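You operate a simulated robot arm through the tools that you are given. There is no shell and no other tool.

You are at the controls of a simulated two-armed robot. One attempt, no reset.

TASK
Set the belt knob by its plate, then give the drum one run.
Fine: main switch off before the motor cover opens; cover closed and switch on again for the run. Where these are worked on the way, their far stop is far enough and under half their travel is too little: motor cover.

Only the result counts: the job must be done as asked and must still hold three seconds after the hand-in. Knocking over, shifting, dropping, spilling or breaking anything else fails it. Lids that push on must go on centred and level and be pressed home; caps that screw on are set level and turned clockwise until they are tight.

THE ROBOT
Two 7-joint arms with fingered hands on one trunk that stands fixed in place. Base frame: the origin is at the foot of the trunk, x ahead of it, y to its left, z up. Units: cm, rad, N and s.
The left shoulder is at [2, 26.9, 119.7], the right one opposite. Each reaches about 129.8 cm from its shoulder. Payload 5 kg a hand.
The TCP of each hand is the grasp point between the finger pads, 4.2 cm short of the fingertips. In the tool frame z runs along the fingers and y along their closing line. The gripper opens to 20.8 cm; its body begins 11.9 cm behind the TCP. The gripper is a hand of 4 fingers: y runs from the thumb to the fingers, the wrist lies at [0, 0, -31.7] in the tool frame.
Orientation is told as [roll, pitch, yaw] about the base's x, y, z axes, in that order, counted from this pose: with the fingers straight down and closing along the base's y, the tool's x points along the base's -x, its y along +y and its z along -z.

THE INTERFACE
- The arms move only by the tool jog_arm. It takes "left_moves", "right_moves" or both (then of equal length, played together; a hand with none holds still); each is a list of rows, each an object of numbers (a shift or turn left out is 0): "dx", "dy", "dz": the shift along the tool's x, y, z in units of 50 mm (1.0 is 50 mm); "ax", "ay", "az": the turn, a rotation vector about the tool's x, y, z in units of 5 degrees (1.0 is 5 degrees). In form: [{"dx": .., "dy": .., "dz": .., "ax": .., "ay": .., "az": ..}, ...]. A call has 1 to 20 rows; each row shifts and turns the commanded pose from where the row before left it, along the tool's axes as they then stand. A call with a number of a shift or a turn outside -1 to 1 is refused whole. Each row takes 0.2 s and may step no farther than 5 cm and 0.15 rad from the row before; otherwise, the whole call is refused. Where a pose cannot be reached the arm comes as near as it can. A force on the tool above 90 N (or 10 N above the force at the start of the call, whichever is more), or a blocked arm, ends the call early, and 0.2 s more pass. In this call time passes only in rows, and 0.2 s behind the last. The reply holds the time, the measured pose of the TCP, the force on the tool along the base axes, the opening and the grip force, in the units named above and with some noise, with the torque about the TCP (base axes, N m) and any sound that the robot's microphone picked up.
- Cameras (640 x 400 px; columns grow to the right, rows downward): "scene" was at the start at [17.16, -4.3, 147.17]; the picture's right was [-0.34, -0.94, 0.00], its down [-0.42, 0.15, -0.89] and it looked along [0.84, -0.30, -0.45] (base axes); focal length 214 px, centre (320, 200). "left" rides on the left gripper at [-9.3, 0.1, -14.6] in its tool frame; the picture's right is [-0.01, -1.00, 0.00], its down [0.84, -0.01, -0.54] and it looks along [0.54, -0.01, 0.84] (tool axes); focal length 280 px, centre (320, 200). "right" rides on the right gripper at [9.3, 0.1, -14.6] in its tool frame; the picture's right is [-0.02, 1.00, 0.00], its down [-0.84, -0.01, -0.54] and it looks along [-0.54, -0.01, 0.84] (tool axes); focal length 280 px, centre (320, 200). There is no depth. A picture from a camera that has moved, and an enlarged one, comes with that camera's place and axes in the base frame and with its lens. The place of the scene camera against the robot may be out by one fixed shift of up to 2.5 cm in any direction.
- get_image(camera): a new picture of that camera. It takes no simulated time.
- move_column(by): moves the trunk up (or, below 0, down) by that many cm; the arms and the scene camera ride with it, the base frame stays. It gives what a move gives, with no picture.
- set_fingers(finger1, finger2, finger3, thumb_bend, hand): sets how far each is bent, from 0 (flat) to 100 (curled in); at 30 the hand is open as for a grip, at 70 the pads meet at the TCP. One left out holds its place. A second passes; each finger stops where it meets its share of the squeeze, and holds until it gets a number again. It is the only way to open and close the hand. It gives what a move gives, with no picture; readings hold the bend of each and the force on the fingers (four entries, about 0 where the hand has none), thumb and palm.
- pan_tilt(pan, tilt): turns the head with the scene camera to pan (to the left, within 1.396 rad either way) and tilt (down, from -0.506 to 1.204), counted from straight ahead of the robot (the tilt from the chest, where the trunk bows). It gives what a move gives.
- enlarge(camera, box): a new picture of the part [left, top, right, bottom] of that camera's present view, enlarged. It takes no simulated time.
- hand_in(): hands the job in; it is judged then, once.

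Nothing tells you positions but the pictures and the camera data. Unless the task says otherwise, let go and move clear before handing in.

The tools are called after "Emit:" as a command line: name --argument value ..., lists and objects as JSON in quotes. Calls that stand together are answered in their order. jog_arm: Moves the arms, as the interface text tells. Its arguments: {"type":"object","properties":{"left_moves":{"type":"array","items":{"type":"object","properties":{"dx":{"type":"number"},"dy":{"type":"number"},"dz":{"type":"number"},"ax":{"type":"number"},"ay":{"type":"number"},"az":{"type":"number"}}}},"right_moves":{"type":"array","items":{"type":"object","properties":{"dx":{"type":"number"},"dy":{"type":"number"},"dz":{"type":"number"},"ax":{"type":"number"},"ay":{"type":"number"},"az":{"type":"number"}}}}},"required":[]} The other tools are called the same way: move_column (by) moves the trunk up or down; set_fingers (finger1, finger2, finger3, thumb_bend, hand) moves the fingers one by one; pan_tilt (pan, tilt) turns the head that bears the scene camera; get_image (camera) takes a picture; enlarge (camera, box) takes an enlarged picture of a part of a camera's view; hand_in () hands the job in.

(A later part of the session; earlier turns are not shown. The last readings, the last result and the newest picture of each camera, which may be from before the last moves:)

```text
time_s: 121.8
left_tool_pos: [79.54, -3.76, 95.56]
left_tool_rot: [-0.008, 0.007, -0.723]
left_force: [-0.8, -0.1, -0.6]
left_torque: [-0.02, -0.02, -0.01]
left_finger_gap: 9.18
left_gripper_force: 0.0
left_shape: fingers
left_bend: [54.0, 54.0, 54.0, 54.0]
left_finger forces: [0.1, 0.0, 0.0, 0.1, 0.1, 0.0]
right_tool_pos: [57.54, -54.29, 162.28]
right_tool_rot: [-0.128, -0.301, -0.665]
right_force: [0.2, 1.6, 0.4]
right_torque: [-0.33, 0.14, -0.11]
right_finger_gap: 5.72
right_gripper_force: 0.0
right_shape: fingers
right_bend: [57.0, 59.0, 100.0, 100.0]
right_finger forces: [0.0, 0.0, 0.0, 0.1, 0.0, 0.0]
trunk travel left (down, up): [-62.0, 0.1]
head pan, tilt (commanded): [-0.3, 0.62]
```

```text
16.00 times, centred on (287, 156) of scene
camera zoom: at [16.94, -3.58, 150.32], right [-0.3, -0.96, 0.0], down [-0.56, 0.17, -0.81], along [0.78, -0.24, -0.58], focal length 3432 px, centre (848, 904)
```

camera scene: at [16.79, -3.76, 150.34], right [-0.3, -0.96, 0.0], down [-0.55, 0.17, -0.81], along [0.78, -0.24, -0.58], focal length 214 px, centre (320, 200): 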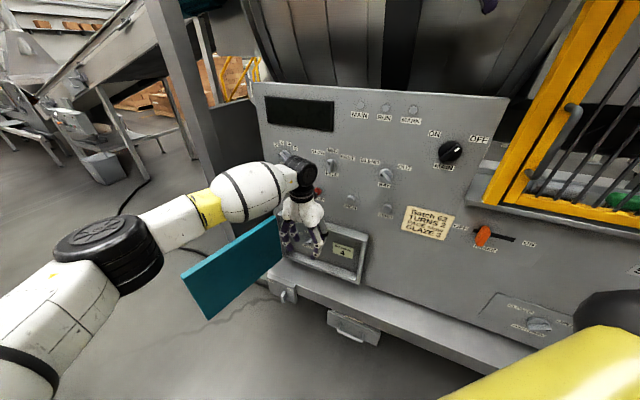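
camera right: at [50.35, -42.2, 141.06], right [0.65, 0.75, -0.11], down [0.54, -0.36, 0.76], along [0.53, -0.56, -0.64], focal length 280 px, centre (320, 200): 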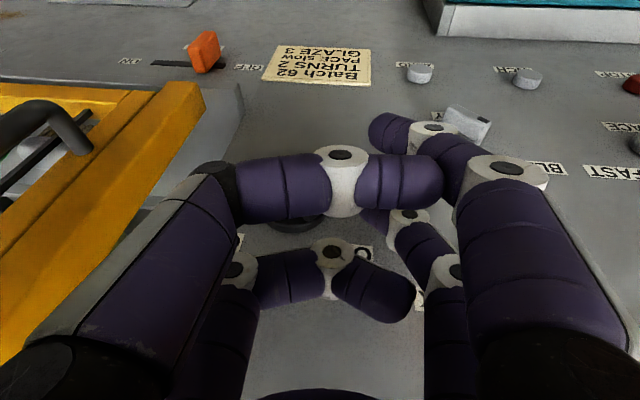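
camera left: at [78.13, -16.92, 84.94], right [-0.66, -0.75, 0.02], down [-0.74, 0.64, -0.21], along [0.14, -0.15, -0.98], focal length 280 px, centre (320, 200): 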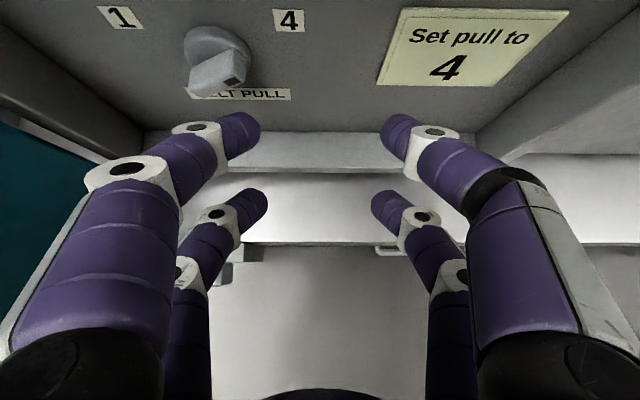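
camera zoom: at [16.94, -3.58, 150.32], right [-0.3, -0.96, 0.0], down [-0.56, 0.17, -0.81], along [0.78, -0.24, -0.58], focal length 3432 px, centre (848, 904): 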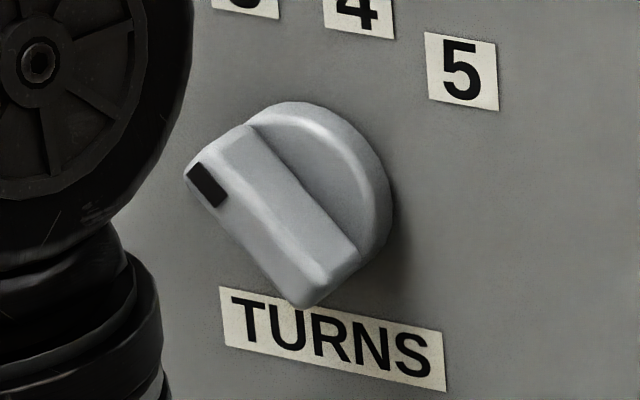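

The pointer is around 57°, short of 4. I'll curl fingers 1–2 and use the thumb to press the pointer end down from above to its stop.

Emit:
set_fingers --hand "left" --finger1 92 --finger2 92 --finger3 54 --thumb_bend 54

Emit:
jog_arm --left_moves '[{"dx": -0.677, "dy": 0.02, "dz": 0.6}, {"dx": -0.677, "dy": 0.02, "dz": 0.6}, {"dx": -0.677, "dy": 0.02, "dz": 0.6}, {"ay": -1, "dz": 0.2}, {"ay": -1, "dx": 0.017, "dz": 0.2}, {"ay": -1, "dx": 0.035, "dz": 0.197}, {"ay": -1, "dx": 0.052, "dz": 0.193}, {"ay": -1, "dx": 0.068, "dz": 0.188}, {"ay": -1, "dx": 0.085, "dz": 0.181}, {"ay": -1, "dx": 0.1, "dz": 0.173}, {"ay": -1, "dx": 0.115, "dz": 0.164}, {"ay": -1, "dx": 0.129, "dz": 0.153}]'

Emit:
get_image --camera "left"

Emit:
get_image --camera "scene"

```text
time_s: 122.8
left_tool_pos: [79.57, -3.84, 95.46]
left_tool_rot: [-0.005, 0.008, -0.722]
left_force: [-0.5, 0.0, -0.1]
left_torque: [-0.02, 0.01, -0.02]
left_finger_gap: 5.35
left_gripper_force: 0.0
left_shape: fingers
left_bend: [92.0, 92.0, 54.0, 54.0]
left_finger forces: [0.0, 0.0, 0.0, 0.0, 0.0, 0.0]
right_tool_pos: [57.46, -54.49, 162.25]
right_tool_rot: [-0.124, -0.297, -0.666]
right_force: [-0.4, 0.6, 0.2]
right_torque: [-0.01, 0.01, -0.01]
right_finger_gap: 5.76
right_gripper_force: 0.1
right_shape: fingers
right_bend: [57.0, 59.0, 100.0, 100.0]
right_finger forces: [0.0, 0.0, 0.1, 0.1, 0.1, 0.1]
trunk travel left (down, up): [-62.0, 0.1]
head pan, tilt (commanded): [-0.3, 0.62]
```

```text
time_s: 125.5
left_tool_pos: [87.18, -10.36, 77.63]
left_tool_rot: [-0.01, -0.783, -0.717]
left_force: [0.9, -0.6, 1.6]
left_torque: [0.09, 0.21, -0.01]
left_finger_gap: 5.36
left_gripper_force: 0.2
left_shape: fingers
left_bend: [92.0, 92.0, 54.0, 54.0]
left_finger forces: [0.0, 0.1, 0.1, 0.1, 0.0, 0.0]
right_tool_pos: [57.61, -54.47, 162.19]
right_tool_rot: [-0.125, -0.299, -0.667]
right_force: [0.6, -0.2, -0.1]
right_torque: [-0.05, 0.06, -0.01]
right_finger_gap: 5.73
right_gripper_force: 0.1
right_shape: fingers
right_bend: [56.0, 59.0, 100.0, 100.0]
right_finger forces: [0.0, 0.1, 0.0, 0.0, 0.0, 0.1]
trunk travel left (down, up): [-62.0, 0.1]
head pan, tilt (commanded): [-0.3, 0.62]
```

```text
taken
camera left: at [84.59, -7.75, 94.5], right [-0.65, -0.76, 0.02], down [-0.74, 0.64, -0.21], along [0.15, -0.15, -0.98], focal length 280 px, centre (320, 200)
```

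left: 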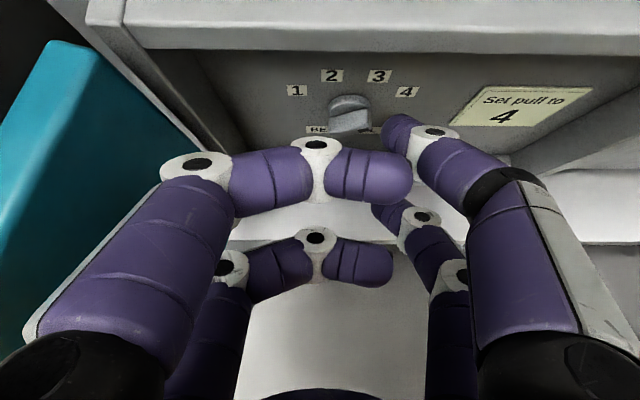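

```text
taken
camera scene: at [16.9, -3.76, 150.32], right [-0.3, -0.96, 0.0], down [-0.56, 0.17, -0.81], along [0.78, -0.24, -0.58], focal length 214 px, centre (320, 200)
```

scene: 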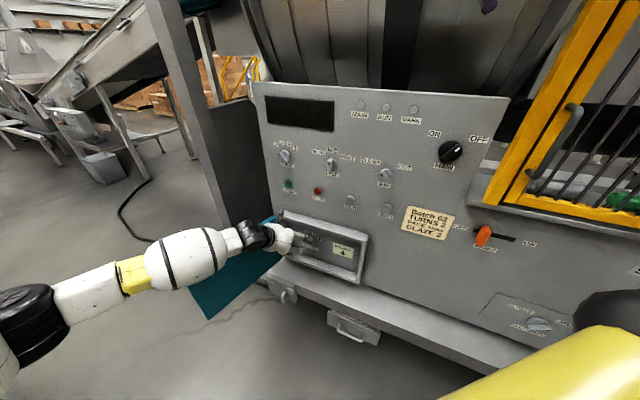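

The thumb is lined up about 2.3 cm right of the knob's centre. I'll lower 6 cm, move in, and then press down.

Emit:
jog_arm --left_moves '[{"dx": 0.42, "dz": 0.43}, {"dx": 0.42, "dz": 0.43}, {"dx": -0.33, "dz": 0.33}, {"dx": -0.33, "dz": 0.33}]'

Emit:
get_image --camera "left"

```text
time_s: 126.5
left_tool_pos: [90.52, -13.46, 71.35]
left_tool_rot: [-0.009, -0.779, -0.718]
left_force: [0.2, 0.8, -0.3]
left_torque: [-0.07, 0.0, -0.04]
left_finger_gap: 5.34
left_gripper_force: 0.1
left_shape: fingers
left_bend: [92.0, 92.0, 54.0, 54.0]
left_finger forces: [0.0, 0.0, 0.1, 0.0, 0.0, 0.0]
right_tool_pos: [57.51, -54.45, 162.26]
right_tool_rot: [-0.126, -0.298, -0.668]
right_force: [0.4, -0.2, -0.1]
right_torque: [0.0, -0.02, -0.01]
right_finger_gap: 5.7
right_gripper_force: 0.0
right_shape: fingers
right_bend: [56.0, 59.0, 100.0, 100.0]
right_finger forces: [0.1, 0.1, 0.1, 0.0, 0.0, 0.1]
trunk travel left (down, up): [-62.0, 0.1]
head pan, tilt (commanded): [-0.3, 0.62]
```

```text
taken
camera left: at [88.01, -10.93, 88.36], right [-0.65, -0.76, 0.02], down [-0.74, 0.64, -0.21], along [0.15, -0.15, -0.98], focal length 280 px, centre (320, 200)
```

left: 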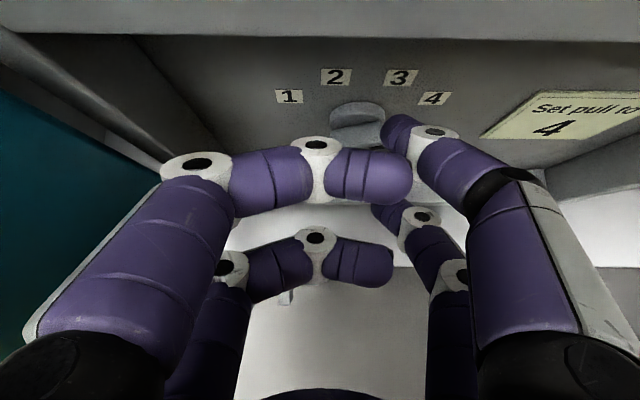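

Moving in 2.4 cm and lowering in small steps onto the pointer end.

Emit:
jog_arm --left_moves '[{"dx": -0.34, "dz": 0.336}, {"dx": 0.14, "dz": 0.142}, {"dx": 0.07, "dz": 0.071}, {"dx": 0.07, "dz": 0.071}]'

Emit:
get_image --camera "left"

```text
time_s: 127.5
left_tool_pos: [92.45, -15.3, 69.5]
left_tool_rot: [-0.01, -0.78, -0.717]
left_force: [0.4, -2.0, 1.5]
left_torque: [-0.13, -0.01, 0.0]
left_finger_gap: 5.38
left_gripper_force: 0.7
left_shape: fingers
left_bend: [92.0, 92.0, 54.0, 54.0]
left_finger forces: [0.1, 0.0, 0.0, 0.0, 1.8, 0.0]
right_tool_pos: [57.43, -54.38, 162.27]
right_tool_rot: [-0.124, -0.301, -0.667]
right_force: [0.1, 1.0, -0.2]
right_torque: [-0.09, -0.01, -0.02]
right_finger_gap: 5.77
right_gripper_force: 0.0
right_shape: fingers
right_bend: [56.0, 59.0, 100.0, 100.0]
right_finger forces: [0.0, 0.1, 0.0, 0.1, 0.0, 0.0]
trunk travel left (down, up): [-62.0, 0.1]
head pan, tilt (commanded): [-0.3, 0.62]
```

```text
taken
camera left: at [89.79, -12.53, 86.43], right [-0.65, -0.76, 0.02], down [-0.74, 0.64, -0.21], along [0.15, -0.15, -0.98], focal length 280 px, centre (320, 200)
```

left: 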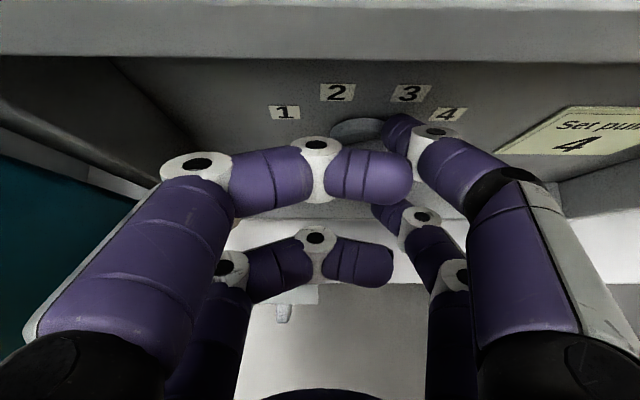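

The thumb has just touched the pointer end. Pressing down in small steps.

Emit:
jog_arm --left_moves '[{"dx": 0.05, "dz": 0.05}, {"dx": 0.05, "dz": 0.05}, {"dx": 0.05, "dz": 0.05}]'

Emit:
get_image --camera "left"

```text
time_s: 128.2
left_tool_pos: [92.28, -15.24, 68.95]
left_tool_rot: [-0.009, -0.785, -0.718]
left_force: [-15.9, 8.8, 35.5]
left_torque: [-2.47, -0.05, -1.25]
left_finger_gap: 5.28
left_gripper_force: 20.2
left_shape: fingers
left_bend: [92.0, 92.0, 54.0, 52.0]
left_finger forces: [0.0, 0.0, 0.1, 0.0, 41.2, 0.0]
right_tool_pos: [57.19, -54.34, 162.39]
right_tool_rot: [-0.124, -0.302, -0.666]
right_force: [0.7, -0.9, -0.1]
right_torque: [0.0, -0.01, 0.01]
right_finger_gap: 5.72
right_gripper_force: 0.1
right_shape: fingers
right_bend: [56.0, 59.0, 100.0, 100.0]
right_finger forces: [0.0, 0.1, 0.1, 0.1, 0.1, 0.0]
trunk travel left (down, up): [-62.0, 0.1]
head pan, tilt (commanded): [-0.3, 0.62]
```

```text
taken
camera left: at [89.66, -12.56, 85.87], right [-0.66, -0.76, 0.02], down [-0.74, 0.64, -0.21], along [0.15, -0.15, -0.98], focal length 280 px, centre (320, 200)
```

left: 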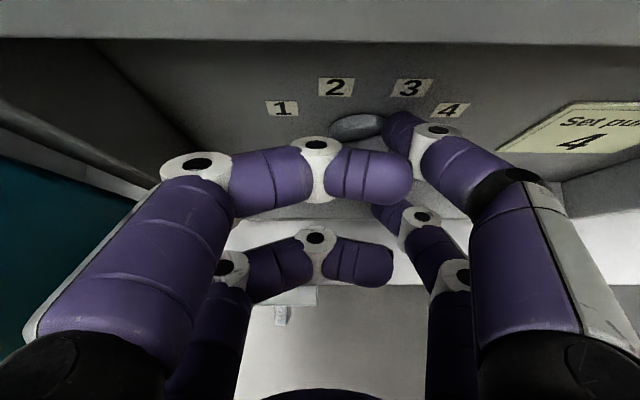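

The lever resists firmly: it appears to be at its end stop, and the label geometry fits ±60° positions, so it's at 4. I'll back the hand out and verify.

Emit:
jog_arm --left_moves '[{"dx": -0.14, "dz": -0.142}, {"dx": -0.14, "dz": -0.142}, {"dx": 0.5, "dz": -0.49}, {"dx": 0.5, "dz": -0.49}, {"ay": 1, "dz": -0.3}, {"ay": 1, "dz": -0.4}, {"ay": 1, "dz": -0.5}, {"ay": 1, "dz": -0.5}, {"ay": 1, "dz": -0.6}, {"ay": 1, "dz": -0.6}, {"ay": 1, "dz": -0.6}, {"ay": 1, "dz": -0.6}, {"ay": 1, "dz": -0.6}]'

Emit:
enlarge --camera "scene" --box '[298, 228, 328, 250]'

Emit:
get_image --camera "scene"

```text
time_s: 131.1
left_tool_pos: [80.56, -4.71, 91.64]
left_tool_rot: [-0.005, 0.008, -0.724]
left_force: [-0.7, 0.3, -1.5]
left_torque: [0.03, -0.06, -0.05]
left_finger_gap: 5.38
left_gripper_force: 0.0
left_shape: fingers
left_bend: [92.0, 92.0, 54.0, 54.0]
left_finger forces: [0.0, 0.0, 0.1, 0.0, 0.1, 0.1]
right_tool_pos: [57.27, -54.62, 162.09]
right_tool_rot: [-0.122, -0.297, -0.668]
right_force: [0.0, -1.3, 0.1]
right_torque: [0.1, -0.11, 0.07]
right_finger_gap: 5.72
right_gripper_force: 0.0
right_shape: fingers
right_bend: [57.0, 59.0, 100.0, 100.0]
right_finger forces: [0.0, 0.0, 0.0, 0.1, 0.0, 0.0]
trunk travel left (down, up): [-62.0, 0.1]
head pan, tilt (commanded): [-0.3, 0.62]
```

```text
16.00 times, centred on (313, 239) of scene
camera zoom: at [16.78, -3.86, 150.33], right [-0.3, -0.96, 0.0], down [-0.55, 0.17, -0.81], along [0.78, -0.24, -0.58], focal length 3432 px, centre (432, -424)
```

zoom: 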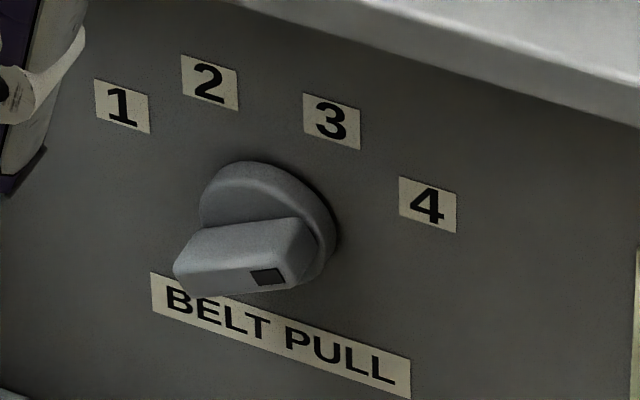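

```text
taken
camera scene: at [16.78, -3.86, 150.33], right [-0.3, -0.96, 0.0], down [-0.55, 0.17, -0.81], along [0.78, -0.24, -0.58], focal length 214 px, centre (320, 200)
```

scene: 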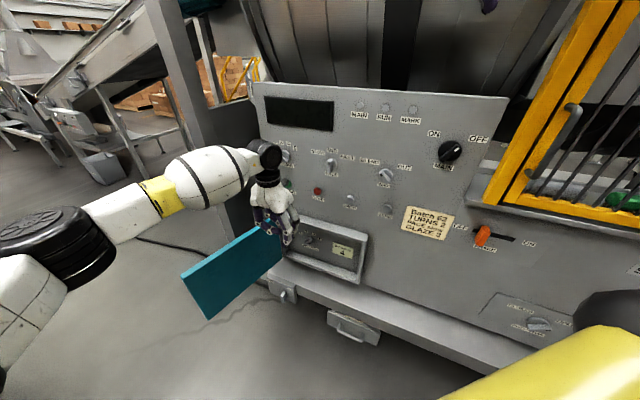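

The knob sits at 4 against its stop. Now I'll close the cover: take the left hand over the door to its outer side, with the fingers pinched.

Emit:
set_fingers --hand "left" --finger1 66 --finger2 66 --finger3 66 --thumb_bend 66

Emit:
jog_arm --left_moves '[{"dz": -0.9}, {"dx": 0.249, "dy": 0.909}, {"dx": 0.249, "dy": 0.909}, {"dx": 0.249, "dy": 0.909}, {"dx": 0.249, "dy": 0.909}, {"dx": 0.249, "dy": 0.909}, {"dx": 0.249, "dy": 0.909}, {"dx": 0.249, "dy": 0.909}]'

Emit:
get_image --camera "scene"

Emit:
get_image --camera "left"

```text
time_s: 132.1
left_tool_pos: [80.62, -4.67, 91.52]
left_tool_rot: [-0.007, 0.008, -0.726]
left_force: [-0.2, 1.3, 0.0]
left_torque: [-0.04, -0.02, -0.02]
left_finger_gap: 3.0
left_gripper_force: 0.0
left_shape: fingers
left_bend: [66.0, 66.0, 66.0, 66.0]
left_finger forces: [0.0, 0.0, 0.0, 0.0, 0.0, 0.0]
right_tool_pos: [57.46, -54.57, 162.26]
right_tool_rot: [-0.123, -0.3, -0.668]
right_force: [-0.5, 0.7, 0.9]
right_torque: [-0.01, 0.02, 0.0]
right_finger_gap: 5.7
right_gripper_force: 0.2
right_shape: fingers
right_bend: [56.0, 59.0, 100.0, 100.0]
right_finger forces: [0.0, 0.0, 0.1, 0.0, 0.0, 0.0]
trunk travel left (down, up): [-62.0, 0.1]
head pan, tilt (commanded): [-0.3, 0.62]
```

```text
time_s: 133.8
left_tool_pos: [95.22, 25.14, 96.09]
left_tool_rot: [-0.007, 0.007, -0.724]
left_force: [0.6, -0.6, -0.2]
left_torque: [0.11, -0.02, 0.02]
left_finger_gap: 3.0
left_gripper_force: 0.2
left_shape: fingers
left_bend: [66.0, 66.0, 66.0, 66.0]
left_finger forces: [0.0, 0.1, 0.0, 0.1, 0.0, 0.0]
right_tool_pos: [57.48, -54.36, 162.26]
right_tool_rot: [-0.126, -0.3, -0.666]
right_force: [-0.7, -0.1, -0.1]
right_torque: [-0.15, 0.03, -0.03]
right_finger_gap: 5.74
right_gripper_force: 0.1
right_shape: fingers
right_bend: [56.0, 59.0, 100.0, 100.0]
right_finger forces: [0.1, 0.0, 0.0, 0.1, 0.0, 0.0]
trunk travel left (down, up): [-62.0, 0.1]
head pan, tilt (commanded): [-0.3, 0.62]
```

```text
taken
camera scene: at [16.87, -3.71, 150.33], right [-0.3, -0.96, 0.0], down [-0.55, 0.17, -0.81], along [0.78, -0.24, -0.58], focal length 214 px, centre (320, 200)
```

scene: 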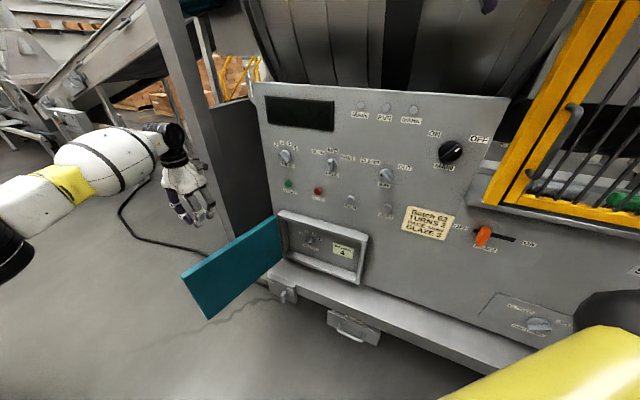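

```text
taken
camera left: at [102.44, 19.07, 110.44], right [-0.65, -0.76, 0.01], down [-0.63, 0.55, 0.54], along [-0.42, 0.35, -0.84], focal length 280 px, centre (320, 200)
```

left: 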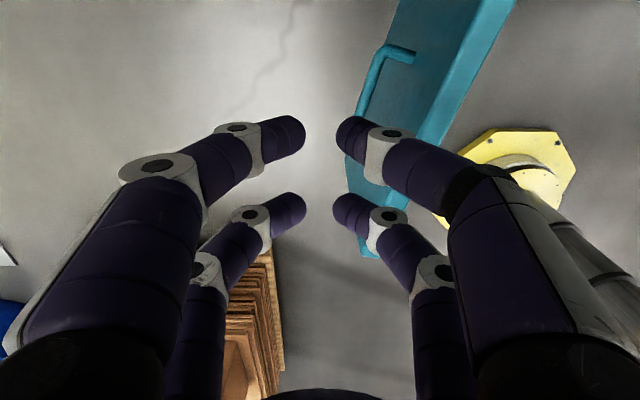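

The hand is on the door's outer side, above the handle. I'll lower it to z≈79 and then sweep the door closed.

Emit:
jog_arm --left_moves '[{"dz": 0.85}, {"dz": 0.85}, {"dz": 0.85}, {"dz": 0.8}]'

Emit:
get_image --camera "left"

```text
time_s: 134.8
left_tool_pos: [95.28, 25.0, 79.27]
left_tool_rot: [-0.005, 0.004, -0.725]
left_force: [1.2, -0.2, 2.3]
left_torque: [-0.05, 0.14, 0.03]
left_finger_gap: 2.97
left_gripper_force: 0.0
left_shape: fingers
left_bend: [66.0, 66.0, 66.0, 66.0]
left_finger forces: [0.0, 0.0, 0.0, 0.0, 0.0, 0.1]
right_tool_pos: [57.52, -54.45, 162.16]
right_tool_rot: [-0.126, -0.299, -0.667]
right_force: [0.1, -0.4, -0.8]
right_torque: [-0.01, 0.09, -0.04]
right_finger_gap: 5.72
right_gripper_force: 0.1
right_shape: fingers
right_bend: [56.0, 59.0, 100.0, 100.0]
right_finger forces: [0.1, 0.0, 0.0, 0.1, 0.0, 0.1]
trunk travel left (down, up): [-62.0, 0.1]
head pan, tilt (commanded): [-0.3, 0.62]
```

```text
taken
camera left: at [102.36, 18.93, 93.83], right [-0.65, -0.76, 0.01], down [-0.64, 0.55, 0.54], along [-0.42, 0.35, -0.84], focal length 280 px, centre (320, 200)
```

left: 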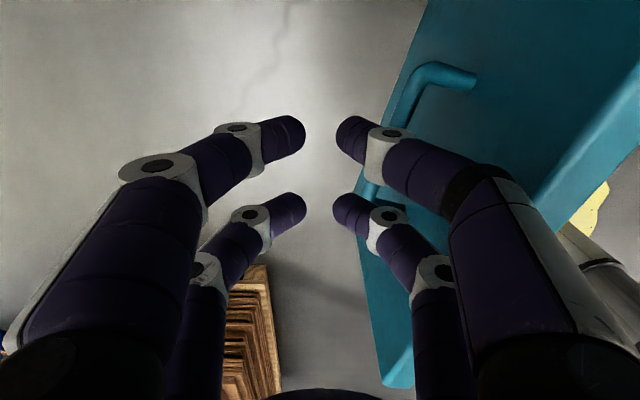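

Sweeping the door: first part from ~105° to ~75°.

Emit:
jog_arm --left_moves '[{"dx": 0.303, "dy": -0.704}, {"dx": 0.303, "dy": -0.704}, {"dx": 0.303, "dy": -0.704}, {"dx": 0.152, "dy": -0.749}, {"dx": 0.152, "dy": -0.749}]'

Emit:
get_image --camera "scene"

Emit:
get_image --camera "left"

```text
time_s: 136.1
left_tool_pos: [78.57, 15.6, 79.33]
left_tool_rot: [-0.004, 0.008, -0.723]
left_force: [-0.5, -0.1, 0.6]
left_torque: [-0.07, 0.03, -0.03]
left_finger_gap: 2.98
left_gripper_force: 0.1
left_shape: fingers
left_bend: [66.0, 66.0, 66.0, 66.0]
left_finger forces: [0.1, 0.1, 0.0, 0.0, 0.0, 0.0]
right_tool_pos: [57.34, -54.44, 162.16]
right_tool_rot: [-0.125, -0.299, -0.668]
right_force: [0.0, 0.1, 0.2]
right_torque: [-0.03, -0.03, -0.01]
right_finger_gap: 5.74
right_gripper_force: 0.2
right_shape: fingers
right_bend: [56.0, 59.0, 100.0, 100.0]
right_finger forces: [0.0, 0.1, 0.0, 0.1, 0.1, 0.0]
trunk travel left (down, up): [-62.0, 0.1]
head pan, tilt (commanded): [-0.3, 0.62]
```

```text
taken
camera scene: at [16.82, -3.78, 150.34], right [-0.3, -0.96, 0.0], down [-0.55, 0.17, -0.81], along [0.78, -0.24, -0.58], focal length 214 px, centre (320, 200)
```

scene: 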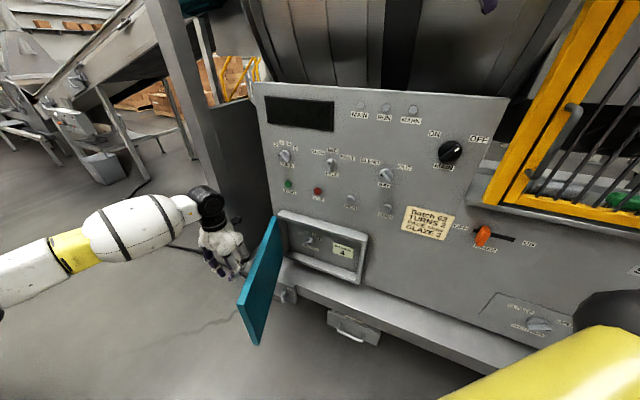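

```text
taken
camera left: at [85.73, 9.53, 93.85], right [-0.65, -0.76, 0.01], down [-0.64, 0.55, 0.54], along [-0.42, 0.35, -0.84], focal length 280 px, centre (320, 200)
```

left: 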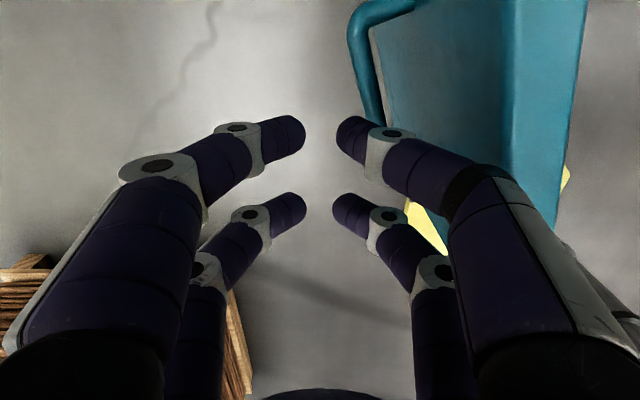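

The door swings with the hand (~70°). Continuing the sweep toward 30°.

Emit:
jog_arm --left_moves '[{"dx": -0.037, "dy": -0.782}, {"dx": -0.037, "dy": -0.782}, {"dx": -0.26, "dy": -0.731}, {"dx": -0.26, "dy": -0.731}]'

Emit:
get_image --camera "scene"

Emit:
get_image --camera "left"

```text
time_s: 137.1
left_tool_pos: [70.73, 2.3, 79.44]
left_tool_rot: [-0.006, 0.007, -0.722]
left_force: [0.0, 1.5, -0.9]
left_torque: [-0.08, 0.06, 0.04]
left_finger_gap: 2.99
left_gripper_force: 0.1
left_shape: fingers
left_bend: [66.0, 66.0, 66.0, 66.0]
left_finger forces: [0.1, 0.0, 0.1, 0.0, 0.0, 0.1]
right_tool_pos: [57.52, -54.51, 162.17]
right_tool_rot: [-0.124, -0.299, -0.669]
right_force: [-0.2, -0.9, -0.7]
right_torque: [0.08, -0.01, 0.01]
right_finger_gap: 5.72
right_gripper_force: 0.0
right_shape: fingers
right_bend: [57.0, 59.0, 100.0, 100.0]
right_finger forces: [0.1, 0.0, 0.0, 0.1, 0.0, 0.0]
trunk travel left (down, up): [-62.0, 0.1]
head pan, tilt (commanded): [-0.3, 0.62]
```

```text
taken
camera scene: at [16.83, -3.84, 150.33], right [-0.3, -0.96, 0.0], down [-0.55, 0.17, -0.81], along [0.78, -0.24, -0.58], focal length 214 px, centre (320, 200)
```

scene: 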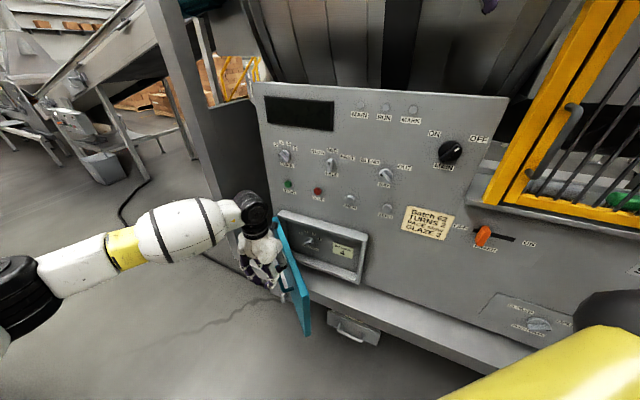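

```text
taken
camera left: at [77.96, -3.82, 93.92], right [-0.65, -0.76, 0.01], down [-0.64, 0.55, 0.54], along [-0.42, 0.35, -0.84], focal length 280 px, centre (320, 200)
```

left: 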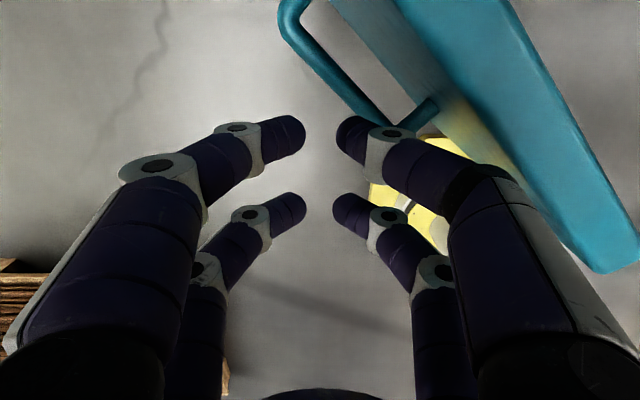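

Door is ~40° open. Continuing the sweep to nearly closed.

Emit:
jog_arm --left_moves '[{"dx": -0.421, "dy": -0.642}, {"dx": -0.421, "dy": -0.642}, {"dx": -0.579, "dy": -0.503}, {"dx": -0.579, "dy": -0.503}]'

Emit:
get_image --camera "scene"

Emit:
get_image --camera "left"

```text
time_s: 138.1
left_tool_pos: [70.66, -13.0, 79.4]
left_tool_rot: [-0.004, 0.008, -0.722]
left_force: [1.5, 0.8, 0.3]
left_torque: [-0.09, 0.08, 0.01]
left_finger_gap: 3.01
left_gripper_force: 0.0
left_shape: fingers
left_bend: [66.0, 66.0, 66.0, 66.0]
left_finger forces: [0.1, 0.0, 0.1, 0.1, 0.0, 0.0]
right_tool_pos: [57.41, -54.5, 162.29]
right_tool_rot: [-0.124, -0.298, -0.669]
right_force: [-1.6, -0.3, 0.0]
right_torque: [0.1, -0.05, 0.06]
right_finger_gap: 5.73
right_gripper_force: 0.0
right_shape: fingers
right_bend: [57.0, 59.0, 100.0, 100.0]
right_finger forces: [0.0, 0.1, 0.0, 0.1, 0.0, 0.0]
trunk travel left (down, up): [-62.0, 0.1]
head pan, tilt (commanded): [-0.3, 0.62]
```

```text
taken
camera scene: at [16.8, -3.83, 150.33], right [-0.3, -0.96, 0.0], down [-0.55, 0.17, -0.81], along [0.78, -0.24, -0.58], focal length 214 px, centre (320, 200)
```

scene: 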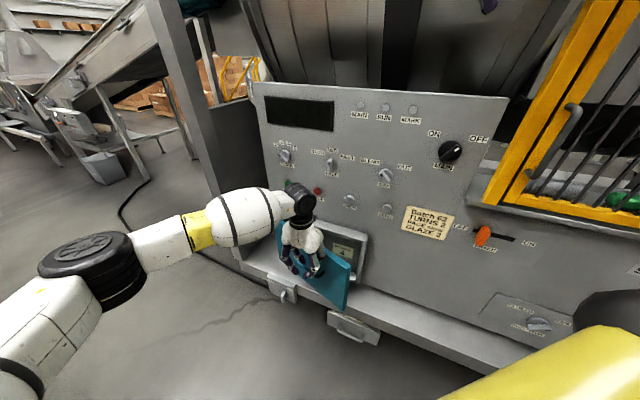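

```text
taken
camera left: at [77.87, -19.04, 93.93], right [-0.65, -0.76, 0.01], down [-0.64, 0.55, 0.54], along [-0.42, 0.35, -0.84], focal length 280 px, centre (320, 200)
```

left: 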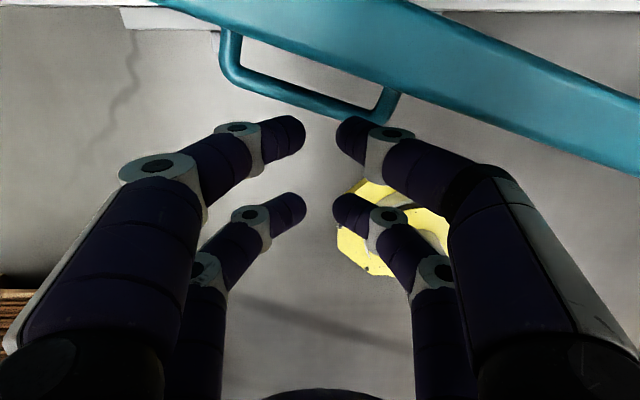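

Door is ~15° open. I'll push straight in now, shifting a little right for leverage.

Emit:
jog_arm --left_moves '[{"dx": -0.6, "dy": -0.5}, {"dx": -0.6, "dy": -0.5}, {"dx": -0.6}, {"dx": -0.3}]'

Emit:
get_image --camera "scene"

Emit:
get_image --camera "left"

```text
time_s: 139.2
left_tool_pos: [78.79, -18.7, 79.08]
left_tool_rot: [0.004, 0.011, -0.66]
left_force: [-1.1, -0.8, 0.0]
left_torque: [0.18, -0.09, 0.01]
left_finger_gap: 2.99
left_gripper_force: 0.0
left_shape: fingers
left_bend: [66.0, 66.0, 66.0, 66.0]
left_finger forces: [0.0, 0.1, 0.1, 0.1, 0.1, 0.0]
right_tool_pos: [57.36, -54.69, 162.15]
right_tool_rot: [-0.123, -0.299, -0.666]
right_force: [0.5, -1.5, 0.2]
right_torque: [0.16, -0.09, 0.06]
right_finger_gap: 5.75
right_gripper_force: 0.2
right_shape: fingers
right_bend: [56.0, 59.0, 100.0, 100.0]
right_finger forces: [0.0, 0.0, 0.0, 0.1, 0.0, 0.0]
trunk travel left (down, up): [-62.0, 0.1]
head pan, tilt (commanded): [-0.3, 0.62]
stopped in row 4 (left hand): the arm was blocked; the commanded pose is now the measured one
```

```text
taken
camera scene: at [16.81, -3.95, 150.33], right [-0.3, -0.95, 0.0], down [-0.55, 0.17, -0.81], along [0.78, -0.24, -0.58], focal length 214 px, centre (320, 200)
```

scene: 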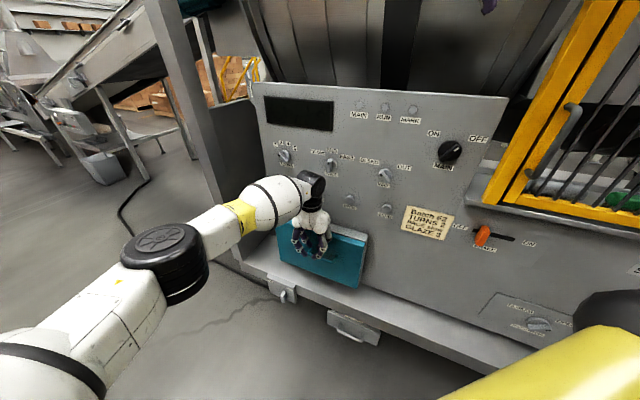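

```text
taken
camera left: at [86.49, -24.41, 93.6], right [-0.6, -0.8, 0.0], down [-0.67, 0.5, 0.55], along [-0.44, 0.33, -0.84], focal length 280 px, centre (320, 200)
```

left: 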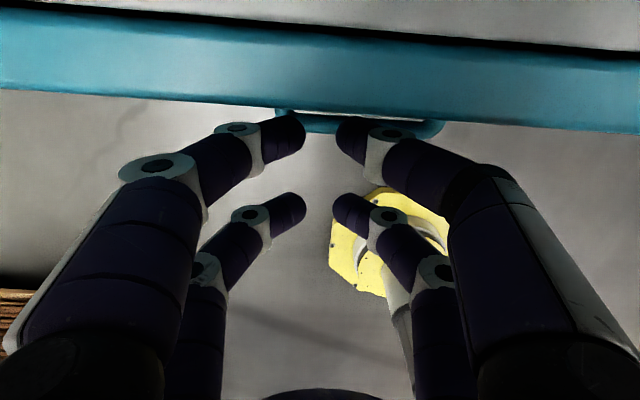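

The door looks closed but the arm was blocked near the end (hand close to the panel). I'll back off a bit and check the door's gap.

Emit:
jog_arm --left_moves '[{"dx": 0.4}, {"dx": 0.4}]'

Emit:
enlarge --camera "scene" --box '[250, 190, 400, 310]'

Emit:
get_image --camera "left"

```text
time_s: 139.8
left_tool_pos: [75.45, -16.51, 79.33]
left_tool_rot: [0.0, 0.008, -0.667]
left_force: [-0.6, 0.0, 0.2]
left_torque: [0.03, -0.09, 0.01]
left_finger_gap: 2.98
left_gripper_force: 0.0
left_shape: fingers
left_bend: [66.0, 66.0, 66.0, 66.0]
left_finger forces: [0.0, 0.0, 0.0, 0.0, 0.0, 0.0]
right_tool_pos: [57.42, -54.34, 162.17]
right_tool_rot: [-0.125, -0.3, -0.666]
right_force: [0.2, 0.5, -0.2]
right_torque: [-0.03, 0.02, 0.01]
right_finger_gap: 5.71
right_gripper_force: 0.1
right_shape: fingers
right_bend: [56.0, 59.0, 100.0, 100.0]
right_finger forces: [0.0, 0.0, 0.1, 0.0, 0.1, 0.1]
trunk travel left (down, up): [-62.0, 0.1]
head pan, tilt (commanded): [-0.3, 0.62]
```

```text
3.33 times, centred on (325, 250) of scene
camera zoom: at [16.86, -3.76, 150.33], right [-0.3, -0.96, 0.0], down [-0.55, 0.17, -0.81], along [0.78, -0.24, -0.58], focal length 715 px, centre (303, 33)
```

zoom: 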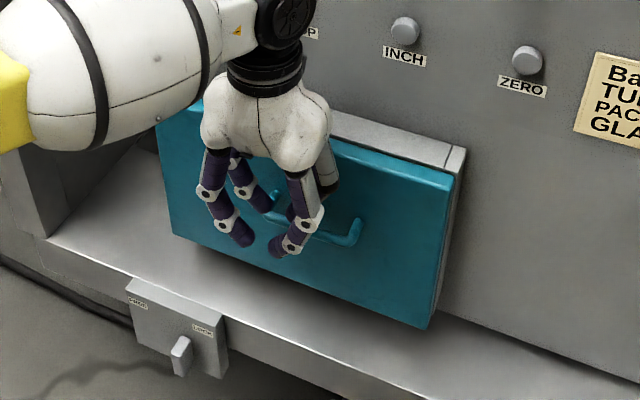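

```text
taken
camera left: at [82.98, -22.37, 93.74], right [-0.61, -0.8, 0.0], down [-0.67, 0.51, 0.55], along [-0.43, 0.33, -0.84], focal length 280 px, centre (320, 200)
```

left: 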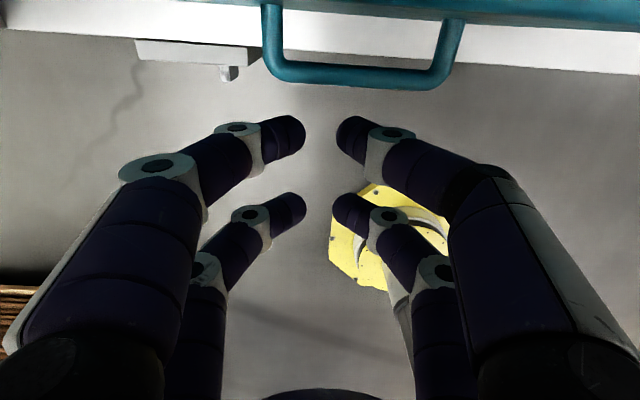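

The cover looks flush. I'll move the hand farther back and compare the gap closely.

Emit:
jog_arm --left_moves '[{"dx": 0.5, "dz": -0.3}, {"dx": 0.5, "dz": -0.3}, {"dy": 0.8}, {"dy": 0.8}, {"dy": 0.8}]'

Emit:
enlarge --camera "scene" --box '[260, 200, 390, 300]'

Emit:
enlarge --camera "scene" --box '[335, 225, 375, 295]'

```text
time_s: 141.1
left_tool_pos: [78.96, -3.98, 82.16]
left_tool_rot: [-0.002, 0.011, -0.666]
left_force: [0.0, -0.8, -1.0]
left_torque: [0.01, -0.02, 0.01]
left_finger_gap: 3.0
left_gripper_force: 0.1
left_shape: fingers
left_bend: [66.0, 66.0, 66.0, 66.0]
left_finger forces: [0.1, 0.1, 0.0, 0.0, 0.0, 0.0]
right_tool_pos: [57.57, -54.19, 162.31]
right_tool_rot: [-0.127, -0.301, -0.666]
right_force: [0.2, 1.8, -0.3]
right_torque: [-0.17, 0.07, -0.07]
right_finger_gap: 5.77
right_gripper_force: 0.0
right_shape: fingers
right_bend: [56.0, 59.0, 100.0, 100.0]
right_finger forces: [0.0, 0.0, 0.0, 0.0, 0.1, 0.0]
trunk travel left (down, up): [-62.0, 0.1]
head pan, tilt (commanded): [-0.3, 0.62]
```

```text
4.00 times, centred on (325, 250) of scene
camera zoom: at [16.93, -3.68, 150.32], right [-0.3, -0.96, 0.0], down [-0.56, 0.17, -0.81], along [0.78, -0.24, -0.58], focal length 858 px, centre (300, 0)
```

zoom: 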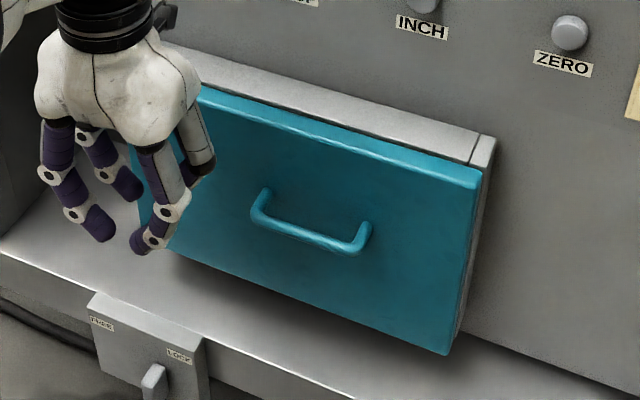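

```text
5.71 times, centred on (355, 260) of scene
camera zoom: at [16.93, -3.68, 150.32], right [-0.3, -0.96, 0.0], down [-0.56, 0.17, -0.81], along [0.78, -0.24, -0.58], focal length 1226 px, centre (120, -143)
```

zoom: 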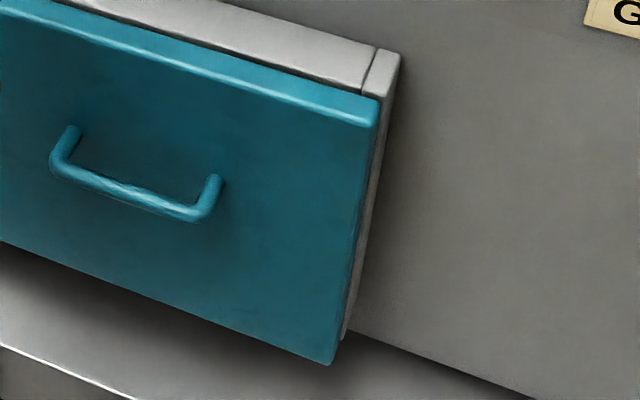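

The cover is closed flush. Next is MAIN back on with the right hand: I'll lift the left hand clear, then lower the trunk 24.5 cm as before.

Emit:
jog_arm --left_moves '[{"dx": 0.287, "dy": 0.113, "dz": -0.889}, {"dx": 0.287, "dy": 0.113, "dz": -0.889}, {"dx": 0.287, "dy": 0.113, "dz": -0.889}, {"dx": 0.287, "dy": 0.113, "dz": -0.889}, {"dx": 0.287, "dy": 0.113, "dz": -0.889}, {"dx": 0.287, "dy": 0.113, "dz": -0.889}, {"dx": 0.287, "dy": 0.113, "dz": -0.889}, {"dx": 0.287, "dy": 0.113, "dz": -0.889}, {"dx": 0.287, "dy": 0.113, "dz": -0.889}]'

Emit:
move_column --by -24.5

Emit:
pan_tilt --pan -0.499 --tilt 0.201

Emit:
get_image --camera "scene"

Emit:
get_image --camera "right"

```text
time_s: 143.1
left_tool_pos: [72.28, 7.75, 122.4]
left_tool_rot: [-0.001, 0.01, -0.666]
left_force: [-0.3, 0.4, 0.1]
left_torque: [0.05, -0.04, 0.0]
left_finger_gap: 2.99
left_gripper_force: 0.0
left_shape: fingers
left_bend: [66.0, 66.0, 66.0, 66.0]
left_finger forces: [0.1, 0.0, 0.0, 0.0, 0.0, 0.1]
right_tool_pos: [57.32, -54.43, 162.27]
right_tool_rot: [-0.124, -0.301, -0.667]
right_force: [-1.4, 0.2, -0.4]
right_torque: [0.0, -0.16, 0.07]
right_finger_gap: 5.72
right_gripper_force: 0.1
right_shape: fingers
right_bend: [56.0, 59.0, 100.0, 100.0]
right_finger forces: [0.0, 0.1, 0.0, 0.1, 0.1, 0.0]
trunk travel left (down, up): [-62.0, 0.1]
head pan, tilt (commanded): [-0.3, 0.62]
```

```text
time_s: 145.6
left_tool_pos: [72.37, 7.57, 98.02]
left_tool_rot: [0.001, 0.009, -0.665]
left_force: [0.4, -0.9, 0.0]
left_torque: [-0.01, -0.05, 0.0]
left_finger_gap: 3.01
left_gripper_force: 0.0
left_shape: fingers
left_bend: [66.0, 66.0, 66.0, 66.0]
left_finger forces: [0.0, 0.1, 0.1, 0.1, 0.0, 0.0]
right_tool_pos: [57.44, -54.37, 137.71]
right_tool_rot: [-0.125, -0.3, -0.666]
right_force: [0.1, -0.1, -0.3]
right_torque: [-0.01, -0.04, 0.01]
right_finger_gap: 5.72
right_gripper_force: 0.1
right_shape: fingers
right_bend: [56.0, 59.0, 100.0, 100.0]
right_finger forces: [0.0, 0.0, 0.1, 0.1, 0.0, 0.0]
trunk travel left (down, up): [-37.5, 24.6]
head pan, tilt (commanded): [-0.3, 0.62]
```

```text
time_s: 146.5
left_tool_pos: [72.41, 7.52, 97.96]
left_tool_rot: [0.0, 0.01, -0.665]
left_force: [0.2, -0.5, -0.8]
left_torque: [-0.02, -0.02, 0.0]
left_finger_gap: 2.97
left_gripper_force: 0.0
left_shape: fingers
left_bend: [66.0, 66.0, 66.0, 66.0]
left_finger forces: [0.0, 0.1, 0.0, 0.0, 0.0, 0.0]
right_tool_pos: [57.56, -54.35, 137.59]
right_tool_rot: [-0.125, -0.301, -0.666]
right_force: [-0.4, 0.3, 0.3]
right_torque: [0.01, 0.02, -0.01]
right_finger_gap: 5.74
right_gripper_force: 0.1
right_shape: fingers
right_bend: [56.0, 59.0, 100.0, 100.0]
right_finger forces: [0.0, 0.0, 0.0, 0.1, 0.0, 0.1]
trunk travel left (down, up): [-37.5, 24.6]
head pan, tilt (commanded): [-0.499, 0.201]
```

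```text
taken
camera scene: at [18.3, -5.65, 129.4], right [-0.48, -0.88, 0.0], down [-0.18, 0.1, -0.98], along [0.86, -0.47, -0.2], focal length 214 px, centre (320, 200)
```

scene: 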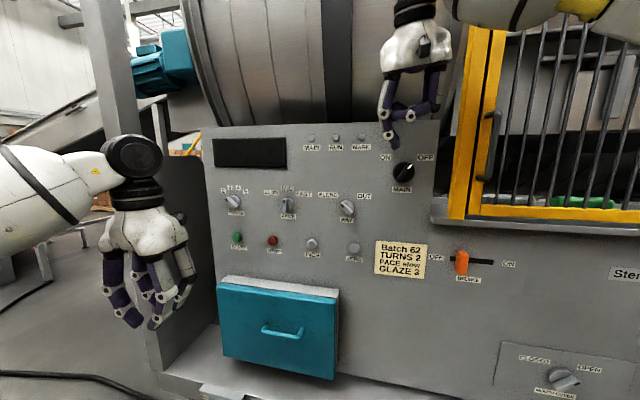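

```text
taken
camera right: at [48.33, -44.69, 148.89], right [0.65, 0.75, -0.11], down [0.54, -0.36, 0.76], along [0.53, -0.56, -0.64], focal length 280 px, centre (320, 200)
```

right: 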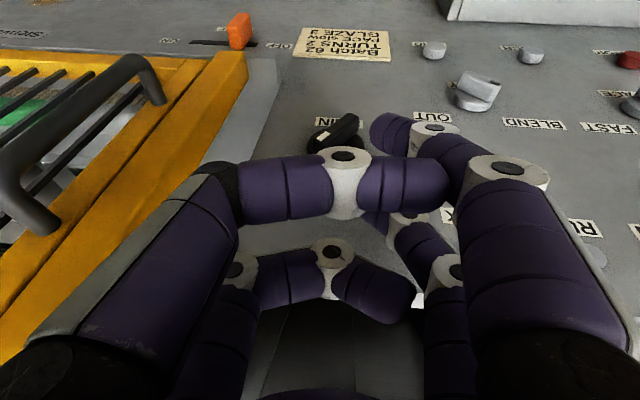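

The right hand is above MAIN as before. I'll swap its fingers: thumb and finger 3 out as the pusher from the right, fingers 1–2 curled.

Emit:
set_fingers --hand "right" --finger3 57 --thumb_bend 57

Emit:
set_fingers --hand "right" --finger1 95 --finger2 95

Emit:
get_image --camera "right"

Emit:
enlarge --camera "scene" --box '[340, 90, 470, 220]'

```text
time_s: 147.5
left_tool_pos: [72.38, 7.59, 97.95]
left_tool_rot: [0.0, 0.011, -0.667]
left_force: [0.4, 0.2, 0.6]
left_torque: [-0.01, -0.03, -0.01]
left_finger_gap: 3.01
left_gripper_force: 0.1
left_shape: fingers
left_bend: [66.0, 66.0, 66.0, 66.0]
left_finger forces: [0.0, 0.0, 0.1, 0.0, 0.0, 0.1]
right_tool_pos: [57.48, -54.35, 137.69]
right_tool_rot: [-0.127, -0.301, -0.668]
right_force: [-0.5, -0.2, 0.2]
right_torque: [-0.02, 0.02, 0.01]
right_finger_gap: 7.4
right_gripper_force: 0.1
right_shape: fingers
right_bend: [59.0, 59.0, 56.0, 56.0]
right_finger forces: [0.0, 0.1, 0.1, 0.0, 0.0, 0.0]
trunk travel left (down, up): [-37.5, 24.6]
head pan, tilt (commanded): [-0.499, 0.201]
```

```text
time_s: 148.5
left_tool_pos: [72.44, 7.53, 97.92]
left_tool_rot: [0.001, 0.012, -0.665]
left_force: [0.1, -0.8, 0.6]
left_torque: [0.02, -0.01, -0.01]
left_finger_gap: 3.0
left_gripper_force: 0.1
left_shape: fingers
left_bend: [66.0, 66.0, 66.0, 66.0]
left_finger forces: [0.1, 0.1, 0.0, 0.0, 0.0, 0.0]
right_tool_pos: [57.56, -54.34, 137.74]
right_tool_rot: [-0.129, -0.299, -0.666]
right_force: [1.0, -0.6, -0.6]
right_torque: [-0.01, 0.02, -0.01]
right_finger_gap: 5.96
right_gripper_force: 0.0
right_shape: fingers
right_bend: [95.0, 95.0, 56.0, 56.0]
right_finger forces: [0.0, 0.0, 0.0, 0.0, 0.1, 0.0]
trunk travel left (down, up): [-37.5, 24.6]
head pan, tilt (commanded): [-0.499, 0.201]
```

```text
taken
camera right: at [48.33, -44.69, 148.88], right [0.65, 0.75, -0.11], down [0.54, -0.36, 0.76], along [0.53, -0.56, -0.64], focal length 280 px, centre (320, 200)
```

right: 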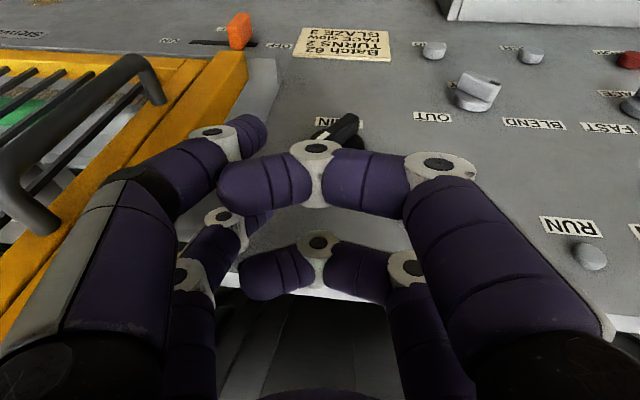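

```text
3.08 times, centred on (405, 155) of scene
camera zoom: at [18.29, -5.65, 129.4], right [-0.48, -0.88, 0.0], down [-0.17, 0.1, -0.98], along [0.86, -0.47, -0.2], focal length 660 px, centre (58, 338)
```

zoom: 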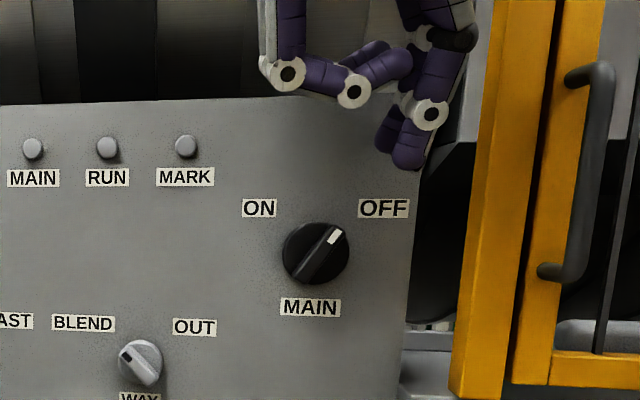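

The lever points OFF (upper right); finger 3 is right of it. I'll lower 9 cm to lever height.

Emit:
jog_arm --right_moves '[{"dx": 0.269, "dy": 0.105, "dz": 0.86}, {"dx": 0.23, "dy": 0.09, "dz": 0.73}]'

Emit:
enlarge --camera "scene" --box '[340, 90, 470, 220]'

Emit:
get_image --camera "right"

```text
time_s: 149.1
left_tool_pos: [72.48, 7.64, 97.84]
left_tool_rot: [0.0, 0.01, -0.664]
left_force: [0.1, 0.0, 0.5]
left_torque: [0.06, 0.05, -0.03]
left_finger_gap: 2.99
left_gripper_force: 0.0
left_shape: fingers
left_bend: [66.0, 66.0, 66.0, 66.0]
left_finger forces: [0.0, 0.0, 0.0, 0.0, 0.1, 0.0]
right_tool_pos: [57.59, -54.55, 129.11]
right_tool_rot: [-0.124, -0.3, -0.667]
right_force: [-0.4, -0.6, 0.2]
right_torque: [0.03, 0.03, -0.02]
right_finger_gap: 5.97
right_gripper_force: 0.0
right_shape: fingers
right_bend: [95.0, 95.0, 56.0, 56.0]
right_finger forces: [0.0, 0.0, 0.1, 0.1, 0.0, 0.1]
trunk travel left (down, up): [-37.5, 24.6]
head pan, tilt (commanded): [-0.499, 0.201]
```

```text
3.08 times, centred on (405, 155) of scene
camera zoom: at [18.33, -5.68, 129.39], right [-0.48, -0.88, 0.0], down [-0.18, 0.1, -0.98], along [0.86, -0.47, -0.2], focal length 660 px, centre (58, 338)
```

zoom: 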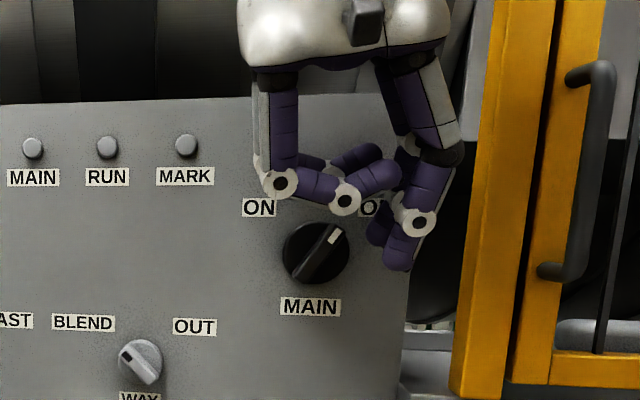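

```text
taken
camera right: at [48.42, -44.74, 140.4], right [0.65, 0.75, -0.11], down [0.54, -0.36, 0.76], along [0.53, -0.56, -0.64], focal length 280 px, centre (320, 200)
```

right: 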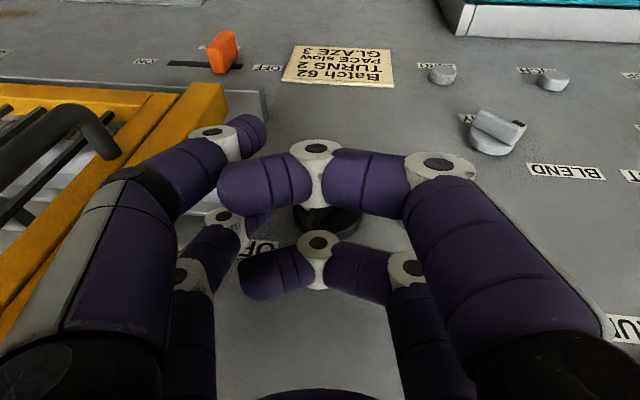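

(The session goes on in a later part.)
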